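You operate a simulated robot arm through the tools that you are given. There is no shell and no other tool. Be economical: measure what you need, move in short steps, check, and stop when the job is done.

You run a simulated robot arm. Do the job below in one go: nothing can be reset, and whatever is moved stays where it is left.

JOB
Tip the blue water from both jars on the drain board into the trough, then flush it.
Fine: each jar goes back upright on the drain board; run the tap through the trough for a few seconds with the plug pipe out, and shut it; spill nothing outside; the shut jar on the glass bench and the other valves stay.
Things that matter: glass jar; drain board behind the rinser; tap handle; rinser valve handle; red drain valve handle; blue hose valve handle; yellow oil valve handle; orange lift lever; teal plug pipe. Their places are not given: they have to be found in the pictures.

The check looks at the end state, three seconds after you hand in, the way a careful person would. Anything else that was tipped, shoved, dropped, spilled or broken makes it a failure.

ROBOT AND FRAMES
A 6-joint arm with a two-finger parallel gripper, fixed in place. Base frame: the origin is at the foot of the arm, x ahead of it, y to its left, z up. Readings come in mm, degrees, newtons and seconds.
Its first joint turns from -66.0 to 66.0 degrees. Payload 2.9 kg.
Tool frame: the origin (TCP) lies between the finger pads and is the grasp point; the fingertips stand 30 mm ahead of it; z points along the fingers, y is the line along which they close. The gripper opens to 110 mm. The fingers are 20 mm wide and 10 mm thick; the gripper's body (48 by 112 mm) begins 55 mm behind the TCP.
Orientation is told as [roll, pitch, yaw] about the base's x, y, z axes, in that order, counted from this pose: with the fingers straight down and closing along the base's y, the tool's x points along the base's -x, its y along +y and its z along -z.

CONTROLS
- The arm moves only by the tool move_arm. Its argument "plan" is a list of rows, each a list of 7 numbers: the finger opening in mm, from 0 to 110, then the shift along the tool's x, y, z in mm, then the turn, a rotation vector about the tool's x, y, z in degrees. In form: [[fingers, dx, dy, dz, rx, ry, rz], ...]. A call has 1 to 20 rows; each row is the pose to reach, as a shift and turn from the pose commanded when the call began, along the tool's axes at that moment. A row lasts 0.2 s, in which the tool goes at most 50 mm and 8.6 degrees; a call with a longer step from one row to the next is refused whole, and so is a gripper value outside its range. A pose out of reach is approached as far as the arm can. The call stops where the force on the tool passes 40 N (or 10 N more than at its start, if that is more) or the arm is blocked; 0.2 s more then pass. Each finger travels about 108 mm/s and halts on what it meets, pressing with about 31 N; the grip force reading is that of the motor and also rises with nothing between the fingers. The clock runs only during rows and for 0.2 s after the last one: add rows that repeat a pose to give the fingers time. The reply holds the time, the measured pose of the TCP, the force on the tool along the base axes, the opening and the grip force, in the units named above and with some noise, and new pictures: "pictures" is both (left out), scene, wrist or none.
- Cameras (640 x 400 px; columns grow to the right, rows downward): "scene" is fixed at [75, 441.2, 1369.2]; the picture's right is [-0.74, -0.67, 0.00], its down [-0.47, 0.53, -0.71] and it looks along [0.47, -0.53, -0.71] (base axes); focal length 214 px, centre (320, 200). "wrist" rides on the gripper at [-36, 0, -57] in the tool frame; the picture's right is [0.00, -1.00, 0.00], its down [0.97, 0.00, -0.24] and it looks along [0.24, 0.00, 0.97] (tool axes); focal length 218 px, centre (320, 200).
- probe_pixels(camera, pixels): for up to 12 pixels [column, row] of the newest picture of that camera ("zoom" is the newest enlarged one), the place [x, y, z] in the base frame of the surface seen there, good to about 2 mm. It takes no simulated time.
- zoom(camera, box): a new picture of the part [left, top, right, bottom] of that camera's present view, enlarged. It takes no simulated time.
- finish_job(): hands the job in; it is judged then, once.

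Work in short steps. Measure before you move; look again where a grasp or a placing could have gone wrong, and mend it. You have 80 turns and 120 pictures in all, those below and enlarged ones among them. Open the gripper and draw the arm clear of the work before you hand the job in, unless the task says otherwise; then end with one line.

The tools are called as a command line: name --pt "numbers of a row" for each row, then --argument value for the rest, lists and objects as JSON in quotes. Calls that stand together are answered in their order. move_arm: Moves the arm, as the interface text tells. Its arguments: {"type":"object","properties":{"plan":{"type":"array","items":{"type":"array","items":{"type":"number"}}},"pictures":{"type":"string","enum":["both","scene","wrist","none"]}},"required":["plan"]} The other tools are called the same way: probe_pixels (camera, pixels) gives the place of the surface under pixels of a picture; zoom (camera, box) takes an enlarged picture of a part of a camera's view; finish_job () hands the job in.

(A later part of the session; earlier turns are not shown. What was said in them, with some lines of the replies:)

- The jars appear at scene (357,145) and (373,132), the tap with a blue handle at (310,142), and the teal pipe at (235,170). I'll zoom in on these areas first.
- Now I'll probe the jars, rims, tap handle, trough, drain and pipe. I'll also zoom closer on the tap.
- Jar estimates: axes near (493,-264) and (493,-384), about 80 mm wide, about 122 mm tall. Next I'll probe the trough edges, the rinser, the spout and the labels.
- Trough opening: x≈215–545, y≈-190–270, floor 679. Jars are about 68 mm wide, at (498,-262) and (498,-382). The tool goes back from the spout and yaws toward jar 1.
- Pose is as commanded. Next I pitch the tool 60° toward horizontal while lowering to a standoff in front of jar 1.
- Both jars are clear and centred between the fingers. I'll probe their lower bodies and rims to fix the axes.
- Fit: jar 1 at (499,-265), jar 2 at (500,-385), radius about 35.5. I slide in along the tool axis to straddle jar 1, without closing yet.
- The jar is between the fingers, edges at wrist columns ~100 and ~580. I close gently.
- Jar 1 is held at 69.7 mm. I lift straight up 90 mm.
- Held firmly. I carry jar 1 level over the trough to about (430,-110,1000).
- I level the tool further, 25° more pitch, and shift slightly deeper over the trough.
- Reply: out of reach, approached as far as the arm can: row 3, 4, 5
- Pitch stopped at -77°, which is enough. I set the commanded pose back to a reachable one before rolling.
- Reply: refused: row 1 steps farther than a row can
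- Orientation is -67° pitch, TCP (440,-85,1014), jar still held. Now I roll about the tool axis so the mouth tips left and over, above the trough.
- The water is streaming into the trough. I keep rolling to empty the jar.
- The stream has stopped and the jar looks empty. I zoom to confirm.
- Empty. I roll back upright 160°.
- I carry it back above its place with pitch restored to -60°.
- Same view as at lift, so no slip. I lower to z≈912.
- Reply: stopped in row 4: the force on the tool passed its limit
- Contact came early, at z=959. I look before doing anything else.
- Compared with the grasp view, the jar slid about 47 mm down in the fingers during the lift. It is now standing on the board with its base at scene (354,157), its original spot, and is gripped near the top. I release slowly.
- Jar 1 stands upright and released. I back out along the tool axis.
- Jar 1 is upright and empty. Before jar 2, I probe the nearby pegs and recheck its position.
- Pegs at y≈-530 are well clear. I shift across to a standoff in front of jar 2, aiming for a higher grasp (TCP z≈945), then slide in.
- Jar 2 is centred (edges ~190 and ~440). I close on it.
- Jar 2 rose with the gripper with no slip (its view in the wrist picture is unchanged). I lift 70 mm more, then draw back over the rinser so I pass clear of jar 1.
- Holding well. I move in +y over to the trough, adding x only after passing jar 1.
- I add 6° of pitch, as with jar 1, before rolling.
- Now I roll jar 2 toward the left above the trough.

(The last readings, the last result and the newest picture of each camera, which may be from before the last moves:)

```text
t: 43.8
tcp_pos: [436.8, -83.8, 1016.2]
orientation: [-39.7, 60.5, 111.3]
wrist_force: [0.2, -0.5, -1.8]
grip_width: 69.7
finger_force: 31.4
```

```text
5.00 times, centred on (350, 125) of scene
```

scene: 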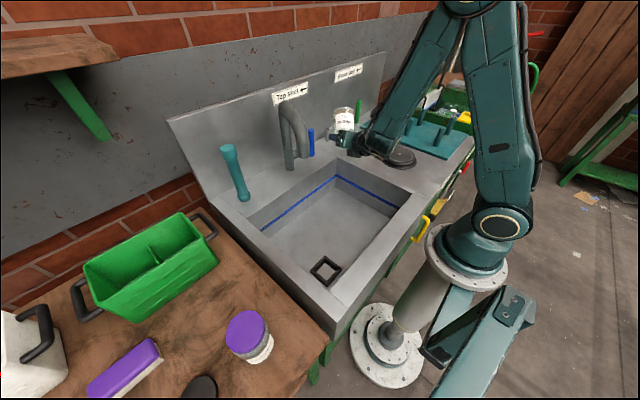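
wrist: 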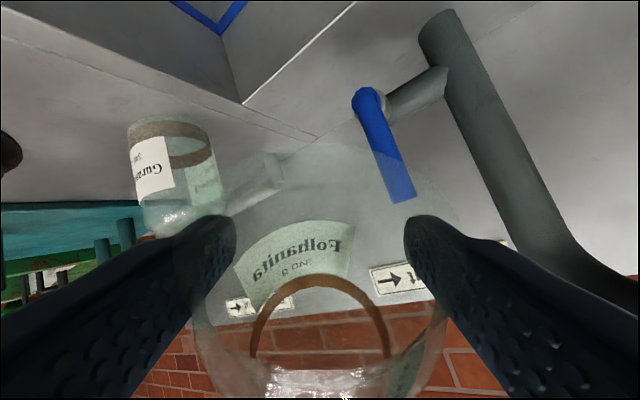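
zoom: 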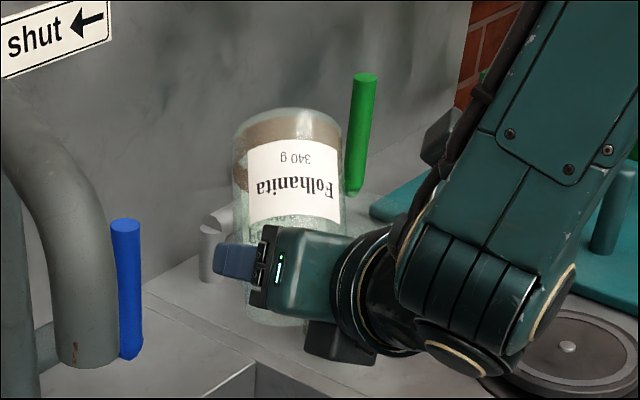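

Jar 2 is empty. I roll it back upright.

move_arm --pt "50 0 0 0 0 0 8" --pt "50 0 0 0 0 0 16" --pt "50 0 0 0 0 0 24" --pt "50 0 0 0 0 0 32" --pt "50 0 0 0 0 0 40" --pt "50 0 0 0 0 0 48" --pt "50 0 0 0 0 0 56" --pt "50 0 0 0 0 0 64" --pt "50 0 0 0 0 0 72" --pt "50 0 0 0 0 0 80" --pt "50 0 0 0 0 0 88" --pt "50 0 0 0 0 0 96" --pt "50 0 0 0 0 0 104" --pt "50 0 0 0 0 0 112" --pt "50 0 0 0 0 0 120" --pt "50 0 0 0 0 0 128" --pt "50 0 0 0 0 0 136" --pt "50 0 0 0 0 0 144" --pt "50 0 0 0 0 0 152" --pt "50 0 0 0 0 0 160" --pictures "none"

move_arm --pt "50 -5 0 -2 0 3 0" --pt "50 -11 0 -5 0 6 0" --pt "50 -11 0 -5 0 6 0" --pictures "wrist"

```text
t: 48.0
tcp_pos: [436.2, -83.9, 1015.5]
orientation: [0.2, -67.7, -25.3]
wrist_force: [0.1, -0.5, -2.4]
grip_width: 69.5
finger_force: 30.8
```

```text
t: 48.8
tcp_pos: [436.5, -84.2, 1027.5]
orientation: [-0.2, -61.6, -24.9]
wrist_force: [0.1, 0.7, -2.6]
grip_width: 69.9
finger_force: 31.5
```

wrist: 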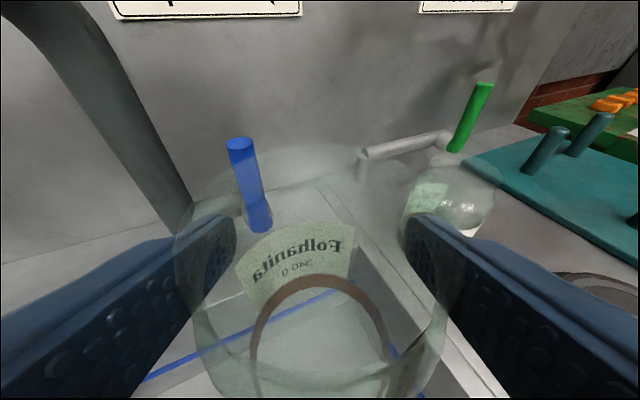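

No slip. I retrace the path: back in x, then -y past jar 1.

move_arm --pt "50 0 -6 0.2 0 0 0" --pt "50 0 -19 0.7 0 0 0" --pt "50 -0.7 -42 1.7 0 0 0" --pt "50 -1.7 -69 2.7 0 0 0" --pt "50 -2.9 -96 5.2 0 0 0" --pt "50 -9 -124 16.7 0 0 0" --pt "50 -15 -151 27.7 0 0 0" --pt "50 -21 -178 38.7 0 0 0" --pt "50 -27 -205 49.7 0 0 0" --pt "50 -33 -233 61 0 0 0" --pt "50 -39 -260 72 0 0 0" --pt "50 -43 -278 79 0 0 0" --pt "50 -44.7 -287 82.7 0 0 0" --pt "50 -44.7 -287 82.7 0 0 0"

```text
t: 51.8
tcp_pos: [397.9, -384.2, 1028.5]
orientation: [-0.1, -61.7, -24.9]
wrist_force: [-0.4, -0.1, -2.0]
grip_width: 69.5
finger_force: 31.1
```

scene: 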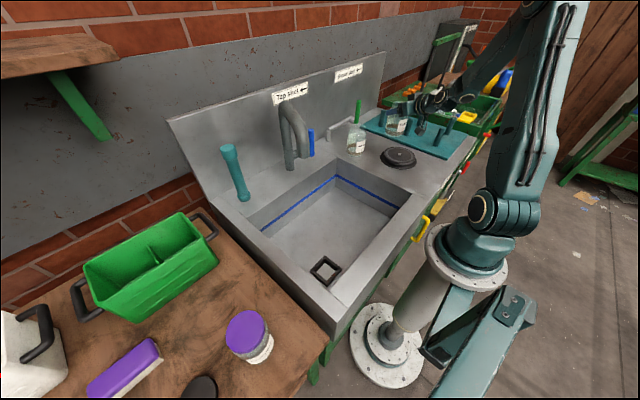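
wrist: 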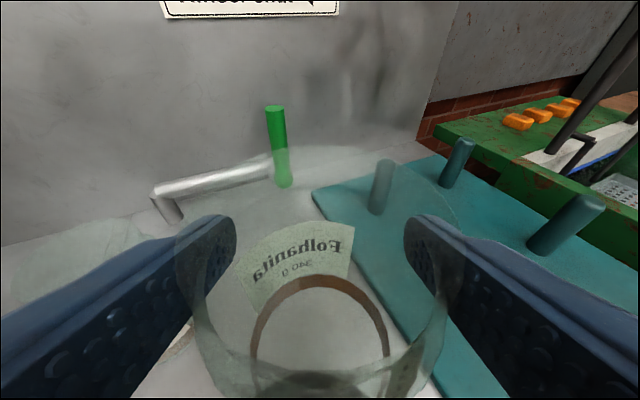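

Now forward to its place, then down to z≈946.

move_arm --pt "50 -4 4 8 0 0 0" --pt "50 -13 13 24 0 0 0" --pt "50 -23 22 42 0 0 0" --pt "50 -32 31 60 0 0 0" --pt "50 -39 38 73 0 0 0" --pt "50 -42 41 78.3 0 0 0" --pt "50 -42 41 78.3 0 0 0" --pt "50 -32 41 84 0 0 0" --pt "50 -17 41 92 0 0 0" --pt "50 -1 41 100.5 0 0 0" --pt "50 13 41 108 0 0 0" --pt "50 21 41 112.5 0 0 0" --pt "50 25 41 114.7 0 0 0" --pt "50 28 41 116.3 0 0 0" --pt "50 30 41 117.4 0 0 0" --pt "50 30 41 117.4 0 0 0"

zoom --camera "scene" --box '[325, 90, 425, 170]'

```text
t: 55.2
tcp_pos: [499.2, -385.2, 947.2]
orientation: [-0.1, -61.9, -24.8]
wrist_force: [-1.9, 2.7, 6.8]
grip_width: 69.8
finger_force: 30.7
```

scene: 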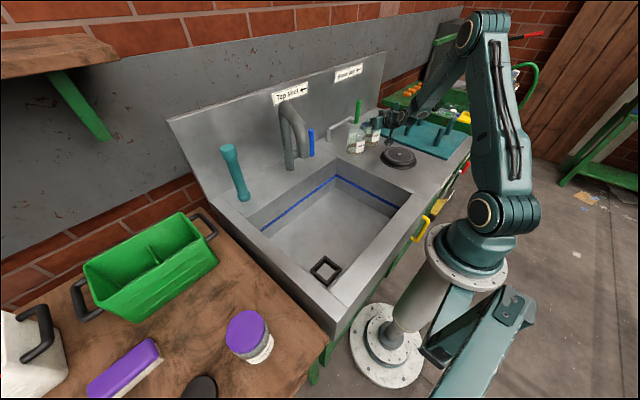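
wrist: 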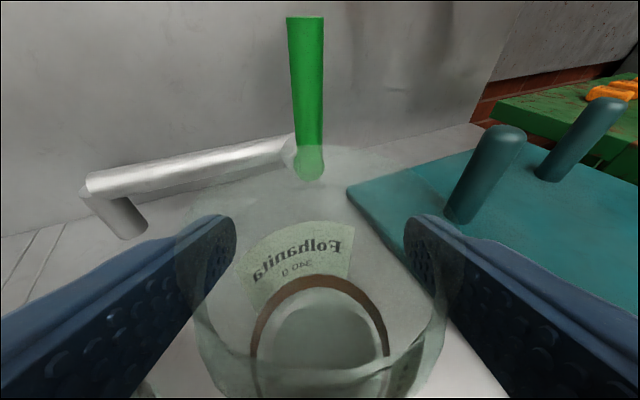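

```text
5.00 times, centred on (375, 130) of scene
```

zoom: 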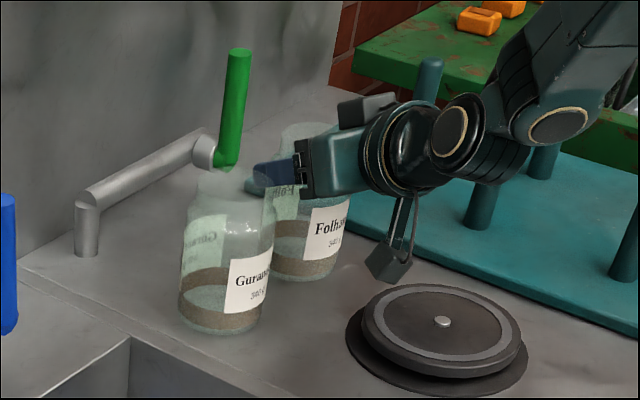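

Jar 2 rests on the board (upward force about 7 N). I release it gradually.

move_arm --pt "70 -1 0 -0.6 0 0 0" --pt "74 -1 0 -0.6 0 0 0" --pt "80 -1 0 -0.6 0 0 0" --pt "88 -1 0 -0.6 0 0 0" --pt "96 -1 0 -0.6 0 0 0" --pt "96 -1 0 -0.6 0 0 0" --pictures "wrist"

move_arm --pt "96 0 0 -25 0 0 0" --pt "96 0 0 -65 0 0 0" --pt "96 0 0 -105 0 0 0" --pt "96 0 0 -145 0 0 0" --pt "96 0 0 -145 0 0 0"

zoom --camera "wrist" --box '[140, 100, 440, 380]'

```text
t: 56.6
tcp_pos: [497.6, -383.9, 947.7]
orientation: [-0.1, -61.7, -24.9]
wrist_force: [-0.9, -0.3, 0.5]
grip_width: 96.1
finger_force: 0.1
```

wrist: 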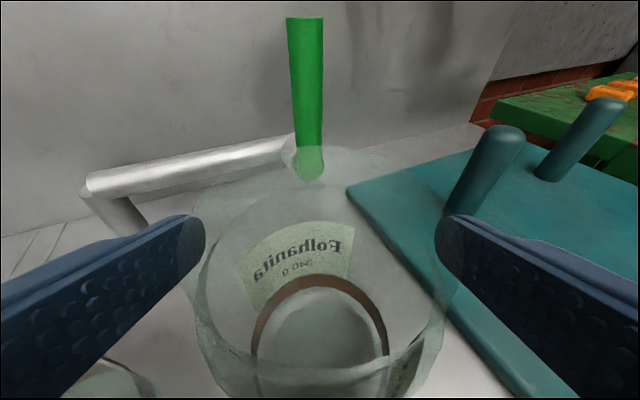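

```text
t: 57.8
tcp_pos: [380.4, -330.2, 1016.9]
orientation: [-0.1, -61.7, -25.0]
wrist_force: [1.2, 0.0, -0.2]
grip_width: 96.3
finger_force: 0.0
```

scene: 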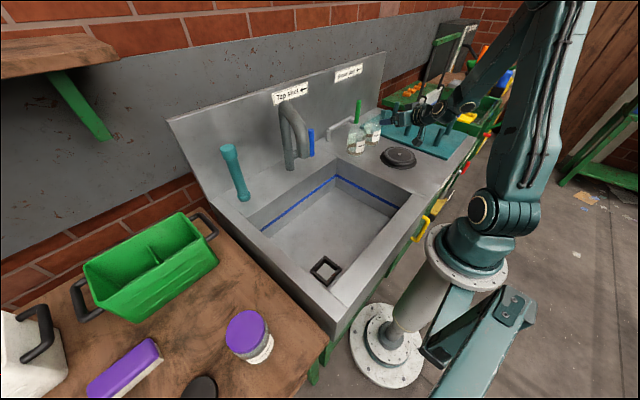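
wrist: 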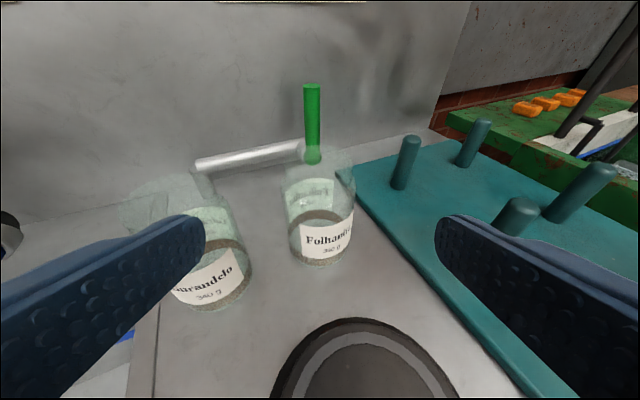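

```text
1.43 times, centred on (290, 240) of wrist
```

zoom: 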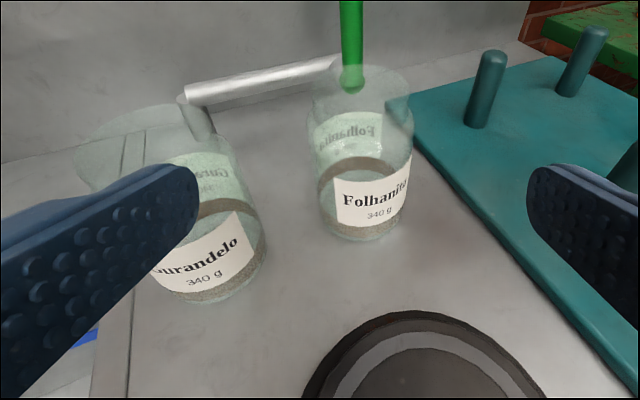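

Both jars are empty and upright. Next is the tap: lever near (588,-82), z 912–1000. I rise, swing left to about (455,-85,1050), and turn yaw to about -5° with the fingers narrowed.

move_arm --pt "96 -25 0 -14 0 0 0" --pt "96 -52 0 -28 0 0 0" --pt "90 -46 36 -31 -2.5 0 -1.4" --pt "80 -41 73 -33 -5 0 -2.7" --pt "70 -35 109 -36 -7.5 0 -4" --pt "60 -29 145 -38 -10 0 -5.4" --pt "50 -24 181 -41 -12.5 0 -6.8" --pt "44 -18 218 -43 -15 0 -8.1" --pt "44 -12.5 254 -46 -17.6 0 -9.5" --pt "44 -12.5 254 -46 -17.6 0 -9.5"

```text
t: 60.0
tcp_pos: [458.2, -84.8, 1047.4]
orientation: [-0.1, -61.7, -4.9]
wrist_force: [0.3, -0.3, 0.1]
grip_width: 44.1
finger_force: 0.1
```

scene: 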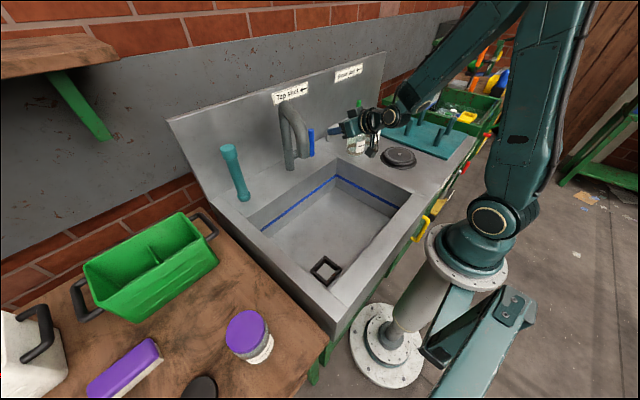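
wrist: 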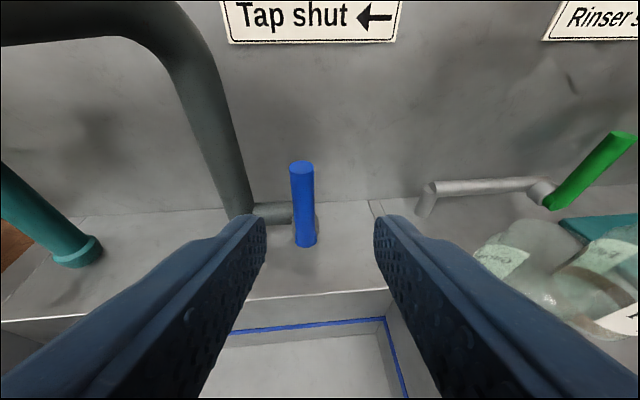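

probe_pixels --camera "wrist" --pixels '[[301, 168], [291, 185], [313, 185], [302, 185], [304, 230], [270, 212], [316, 225], [235, 200], [200, 60], [306, 243]]'

zoom --camera "wrist" --box '[220, 130, 400, 260]'

```text
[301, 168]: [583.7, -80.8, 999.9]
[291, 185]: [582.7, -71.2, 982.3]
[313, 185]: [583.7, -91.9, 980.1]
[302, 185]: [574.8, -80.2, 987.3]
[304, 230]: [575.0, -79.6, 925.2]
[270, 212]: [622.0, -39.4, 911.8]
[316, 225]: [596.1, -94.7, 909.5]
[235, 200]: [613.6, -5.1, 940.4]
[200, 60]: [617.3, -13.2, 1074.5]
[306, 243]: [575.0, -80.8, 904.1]
```

```text
3.08 times, centred on (310, 195) of wrist
```

zoom: 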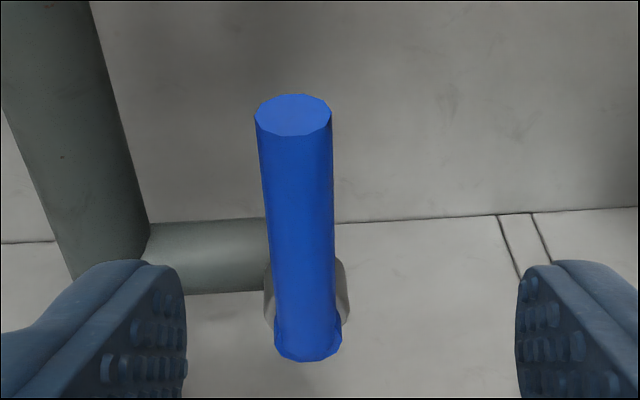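

Lever centre is (586,-81), radius 11, and the tap pillar is further left and behind. I centre on the lever and slide forward to straddle it at z≈985.

move_arm --pt "44 0 14 10 0 0 0" --pt "44 0 14 50 0 0 0" --pt "44 0.8 14 90 0 0 0" --pt "44 0.8 14 115 0 0 0" --pt "44 0.8 14 128 0 0 0" --pt "44 0.8 14 128 0 0 0"

```text
t: 61.4
tcp_pos: [570.1, -83.8, 984.9]
orientation: [-0.2, -61.7, -4.9]
wrist_force: [-0.6, -0.1, 0.1]
grip_width: 44.0
finger_force: 0.1
```

scene: 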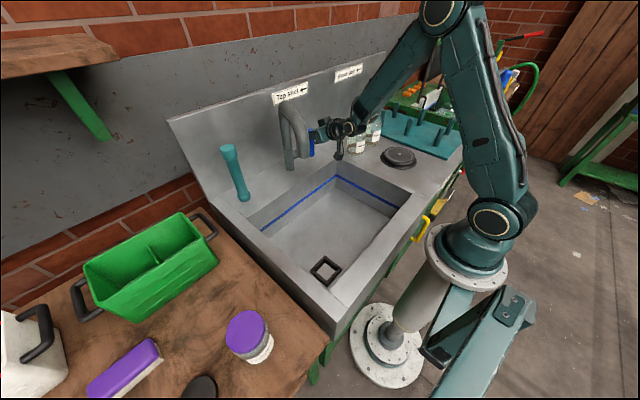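
wrist: 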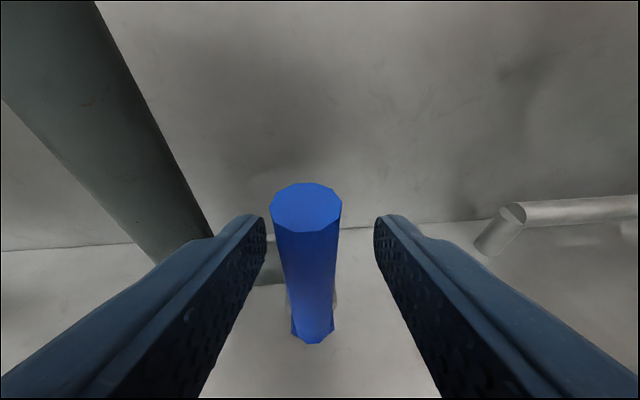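

The lever sits between the fingers at col 306. I push it right (-y) on an arc, stopping at about 40° to look for flow.

move_arm --pt "44 0 -7 0 0 0 0" --pt "44 0 -15 0 0 0 0" --pt "44 2 -25 1 0 0 0" --pt "44 5 -35 2.5 0 0 0" --pt "44 9 -45 5 0 0 0" --pt "44 14 -54 7.5 0 0 0"

```text
t: 62.8
tcp_pos: [566.7, -134.4, 973.3]
orientation: [0.5, -61.9, -5.5]
wrist_force: [-2.0, 8.0, 11.2]
grip_width: 44.7
finger_force: 40.9
```

scene: 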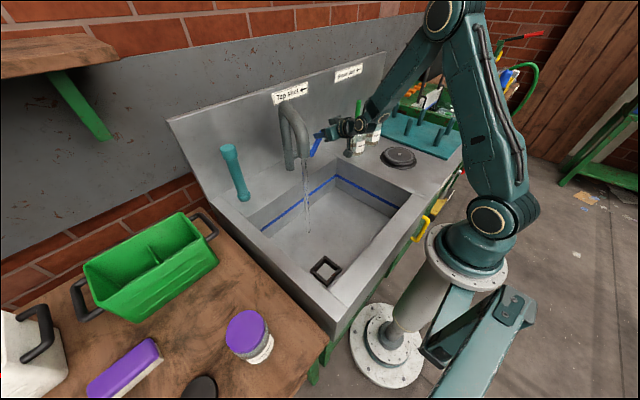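
wrist: 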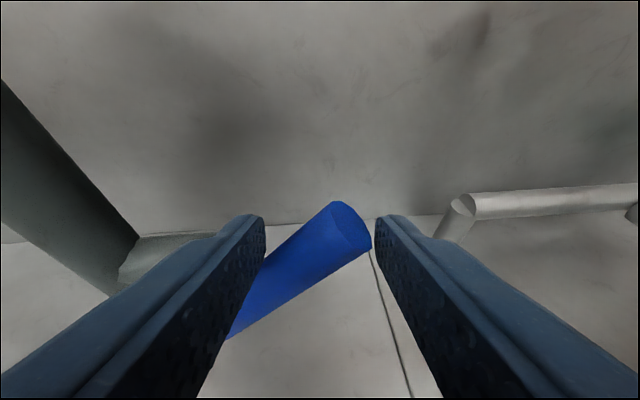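

The tap runs and the stream falls inside the trough at scene (307,190–232). I hold for 4 seconds.

move_arm --pt "44 0 0 0 0 0 0" --pt "44 0 0 0 0 0 0" --pt "44 0 0 0 0 0 0" --pt "44 0 0 0 0 0 0" --pt "44 0 0 0 0 0 0" --pt "44 0 0 0 0 0 0" --pt "44 0 0 0 0 0 0" --pt "44 0 0 0 0 0 0" --pt "44 0 0 0 0 0 0" --pt "44 0 0 0 0 0 0" --pt "44 0 0 0 0 0 0" --pt "44 0 0 0 0 0 0" --pt "44 0 0 0 0 0 0" --pt "44 0 0 0 0 0 0" --pt "44 0 0 0 0 0 0" --pt "44 0 0 0 0 0 0" --pt "44 0 0 0 0 0 0" --pt "44 0 0 0 0 0 0" --pt "44 0 0 0 0 0 0" --pt "44 0 0 0 0 0 0" --pictures "scene"

zoom --camera "scene" --box '[240, 90, 420, 310]'

```text
t: 67.0
tcp_pos: [566.9, -135.9, 972.2]
orientation: [-0.1, -61.6, -4.8]
wrist_force: [-0.4, -5.0, 7.5]
grip_width: 46.8
finger_force: 22.5
```

scene: 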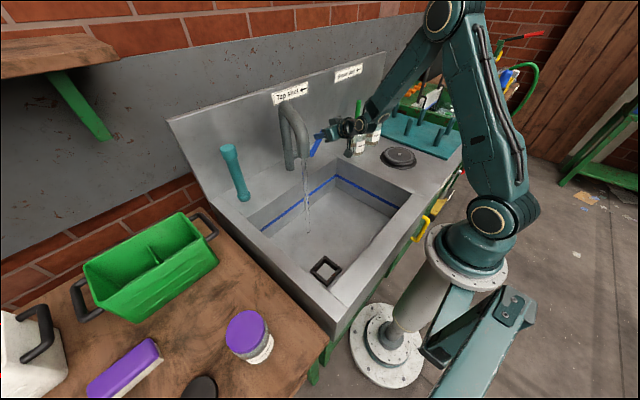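

```text
1.82 times, centred on (330, 200) of scene
```

zoom: 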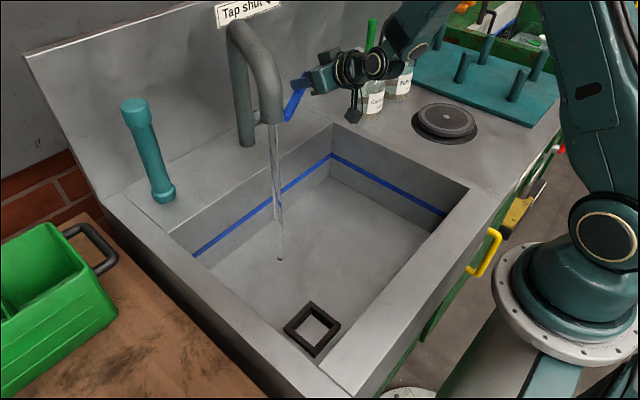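

Water drains cleanly with no pooling, and it has run over 5 s. After one more second I push the lever back left to upright.

move_arm --pt "44 0 0 0 0 0 0" --pt "44 0 0 0 0 0 0" --pt "44 0 0 0 0 0 0" --pt "44 0 0 0 0 0 0" --pt "44 -5 9 -2.5 0 0 0" --pt "44 -9 19 -5 0 0 0" --pt "44 -12 29 -6.5 0 0 0" --pt "44 -14 39 -7.5 0 0 0" --pt "44 -14 47 -7.5 0 0 0" --pt "44 -14 54 -7.5 0 0 0" --pt "44 -14 60 -7.5 0 0 0" --pt "44 -14 65 -7.5 0 0 0"

zoom --camera "scene" --box '[240, 90, 420, 310]'

```text
t: 69.6
tcp_pos: [571.8, -71.5, 987.0]
orientation: [-0.1, -61.7, -4.9]
wrist_force: [-0.5, -1.4, 0.2]
grip_width: 44.9
finger_force: 0.8
```

scene: 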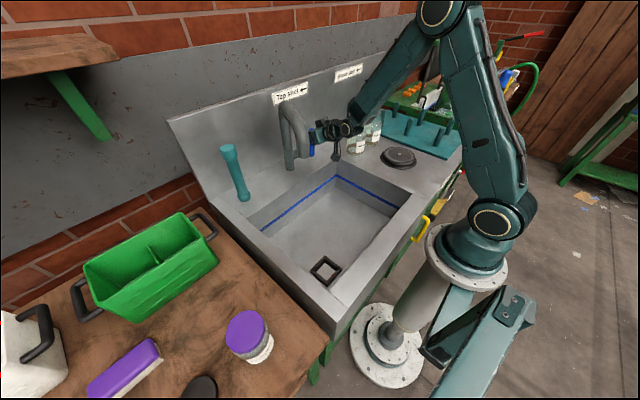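
wrist: 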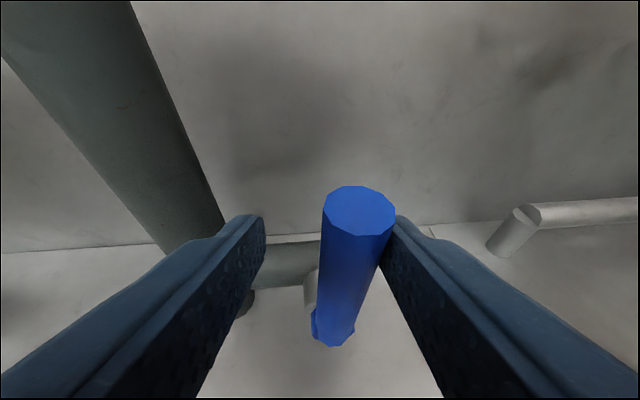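

```text
1.82 times, centred on (330, 200) of scene
```

zoom: 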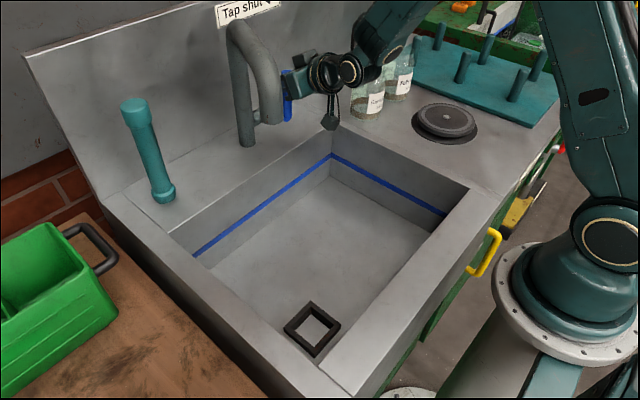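

Flow has stopped. I nudge 4 mm more to make sure the lever is fully at its shut stop.

move_arm --pt "44 0 2 0 0 0 0" --pt "44 0 4 0 0 0 0" --pt "44 0 4 0 0 0 0" --pictures "wrist"

probe_pixels --camera "wrist" --pixels '[[358, 205], [340, 325], [350, 260]]'

```text
t: 70.4
tcp_pos: [573.3, -67.0, 987.2]
orientation: [-0.3, -61.7, -4.9]
wrist_force: [0.6, -1.9, -0.2]
grip_width: 45.1
finger_force: 1.2
```

wrist: 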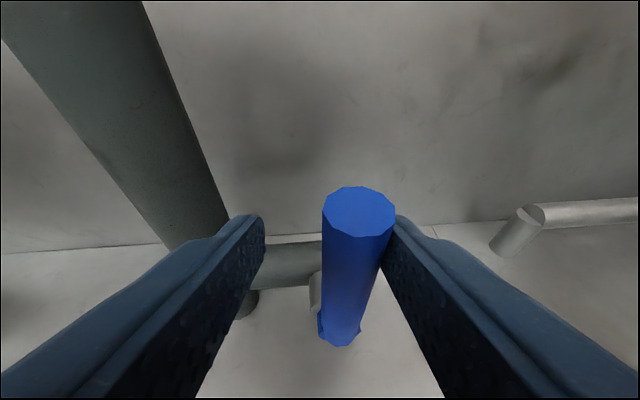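

```text
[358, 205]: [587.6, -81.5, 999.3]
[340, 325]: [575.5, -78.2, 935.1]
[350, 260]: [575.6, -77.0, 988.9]
```

The lever is back at its original upright (top at y≈-81.5). I centre the fingers off the lever and back straight out, then up.

move_arm --pt "46 0 -6 0 0 0 0" --pt "50 0 -12 0 0 0 0" --pt "50 0 -12 -30 0 0 0" --pt "50 0 -12 -75 0 0 0" --pt "50 0 -12 -120 0 0 0" --pt "80 -30 -25 -135 0 0 0" --pt "110 -60 -45 -145 0 0 0" --pt "110 -60 -45 -145 0 0 0"

zoom --camera "scene" --box '[240, 90, 420, 310]'

probe_pixels --camera "scene" --pixels '[[310, 132], [311, 152]]'

```text
t: 72.2
tcp_pos: [469.2, -100.5, 1108.4]
orientation: [-0.2, -61.7, -4.9]
wrist_force: [0.0, 0.5, -1.0]
grip_width: 109.8
finger_force: 0.1
```

scene: 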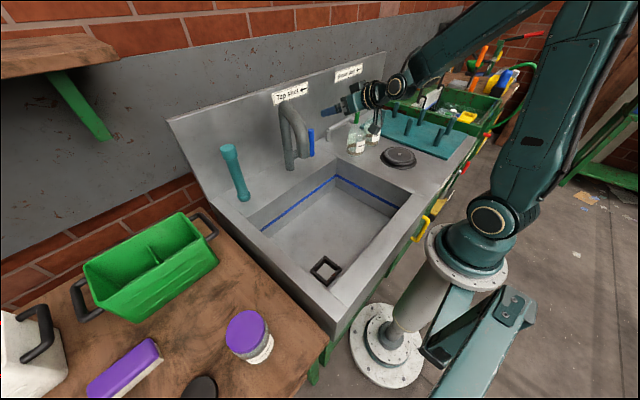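
wrist: 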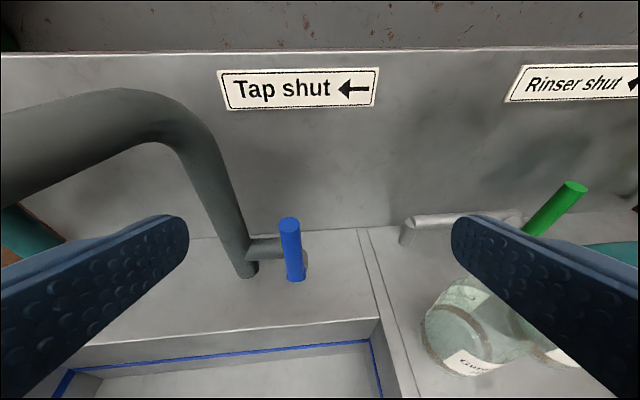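

```text
1.82 times, centred on (330, 200) of scene
```

zoom: 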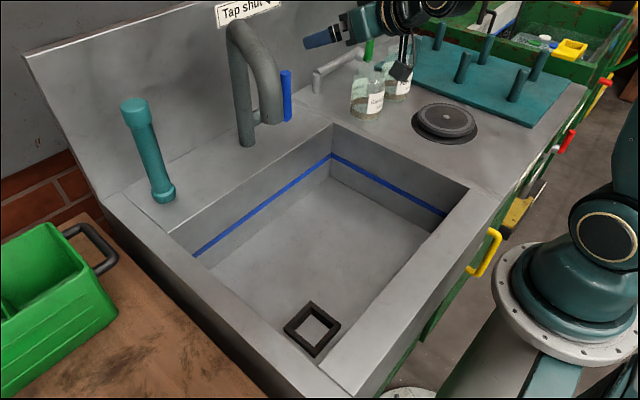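

```text
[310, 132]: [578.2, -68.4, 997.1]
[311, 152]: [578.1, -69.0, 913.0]
```

The tap lever is exactly as at the start. The flow is off, the trough is clean, both jars are upright on the board, and the arm is clear with the gripper open. I hand in.

finish_job

```text
The job is handed in.
```

Both jars are emptied into the trough and stand upright on the drain board. I ran the tap through the trough for about 6 seconds with the plug pipe out, then shut it. I saw no spills, and I left the shut jar and the other valves alone.
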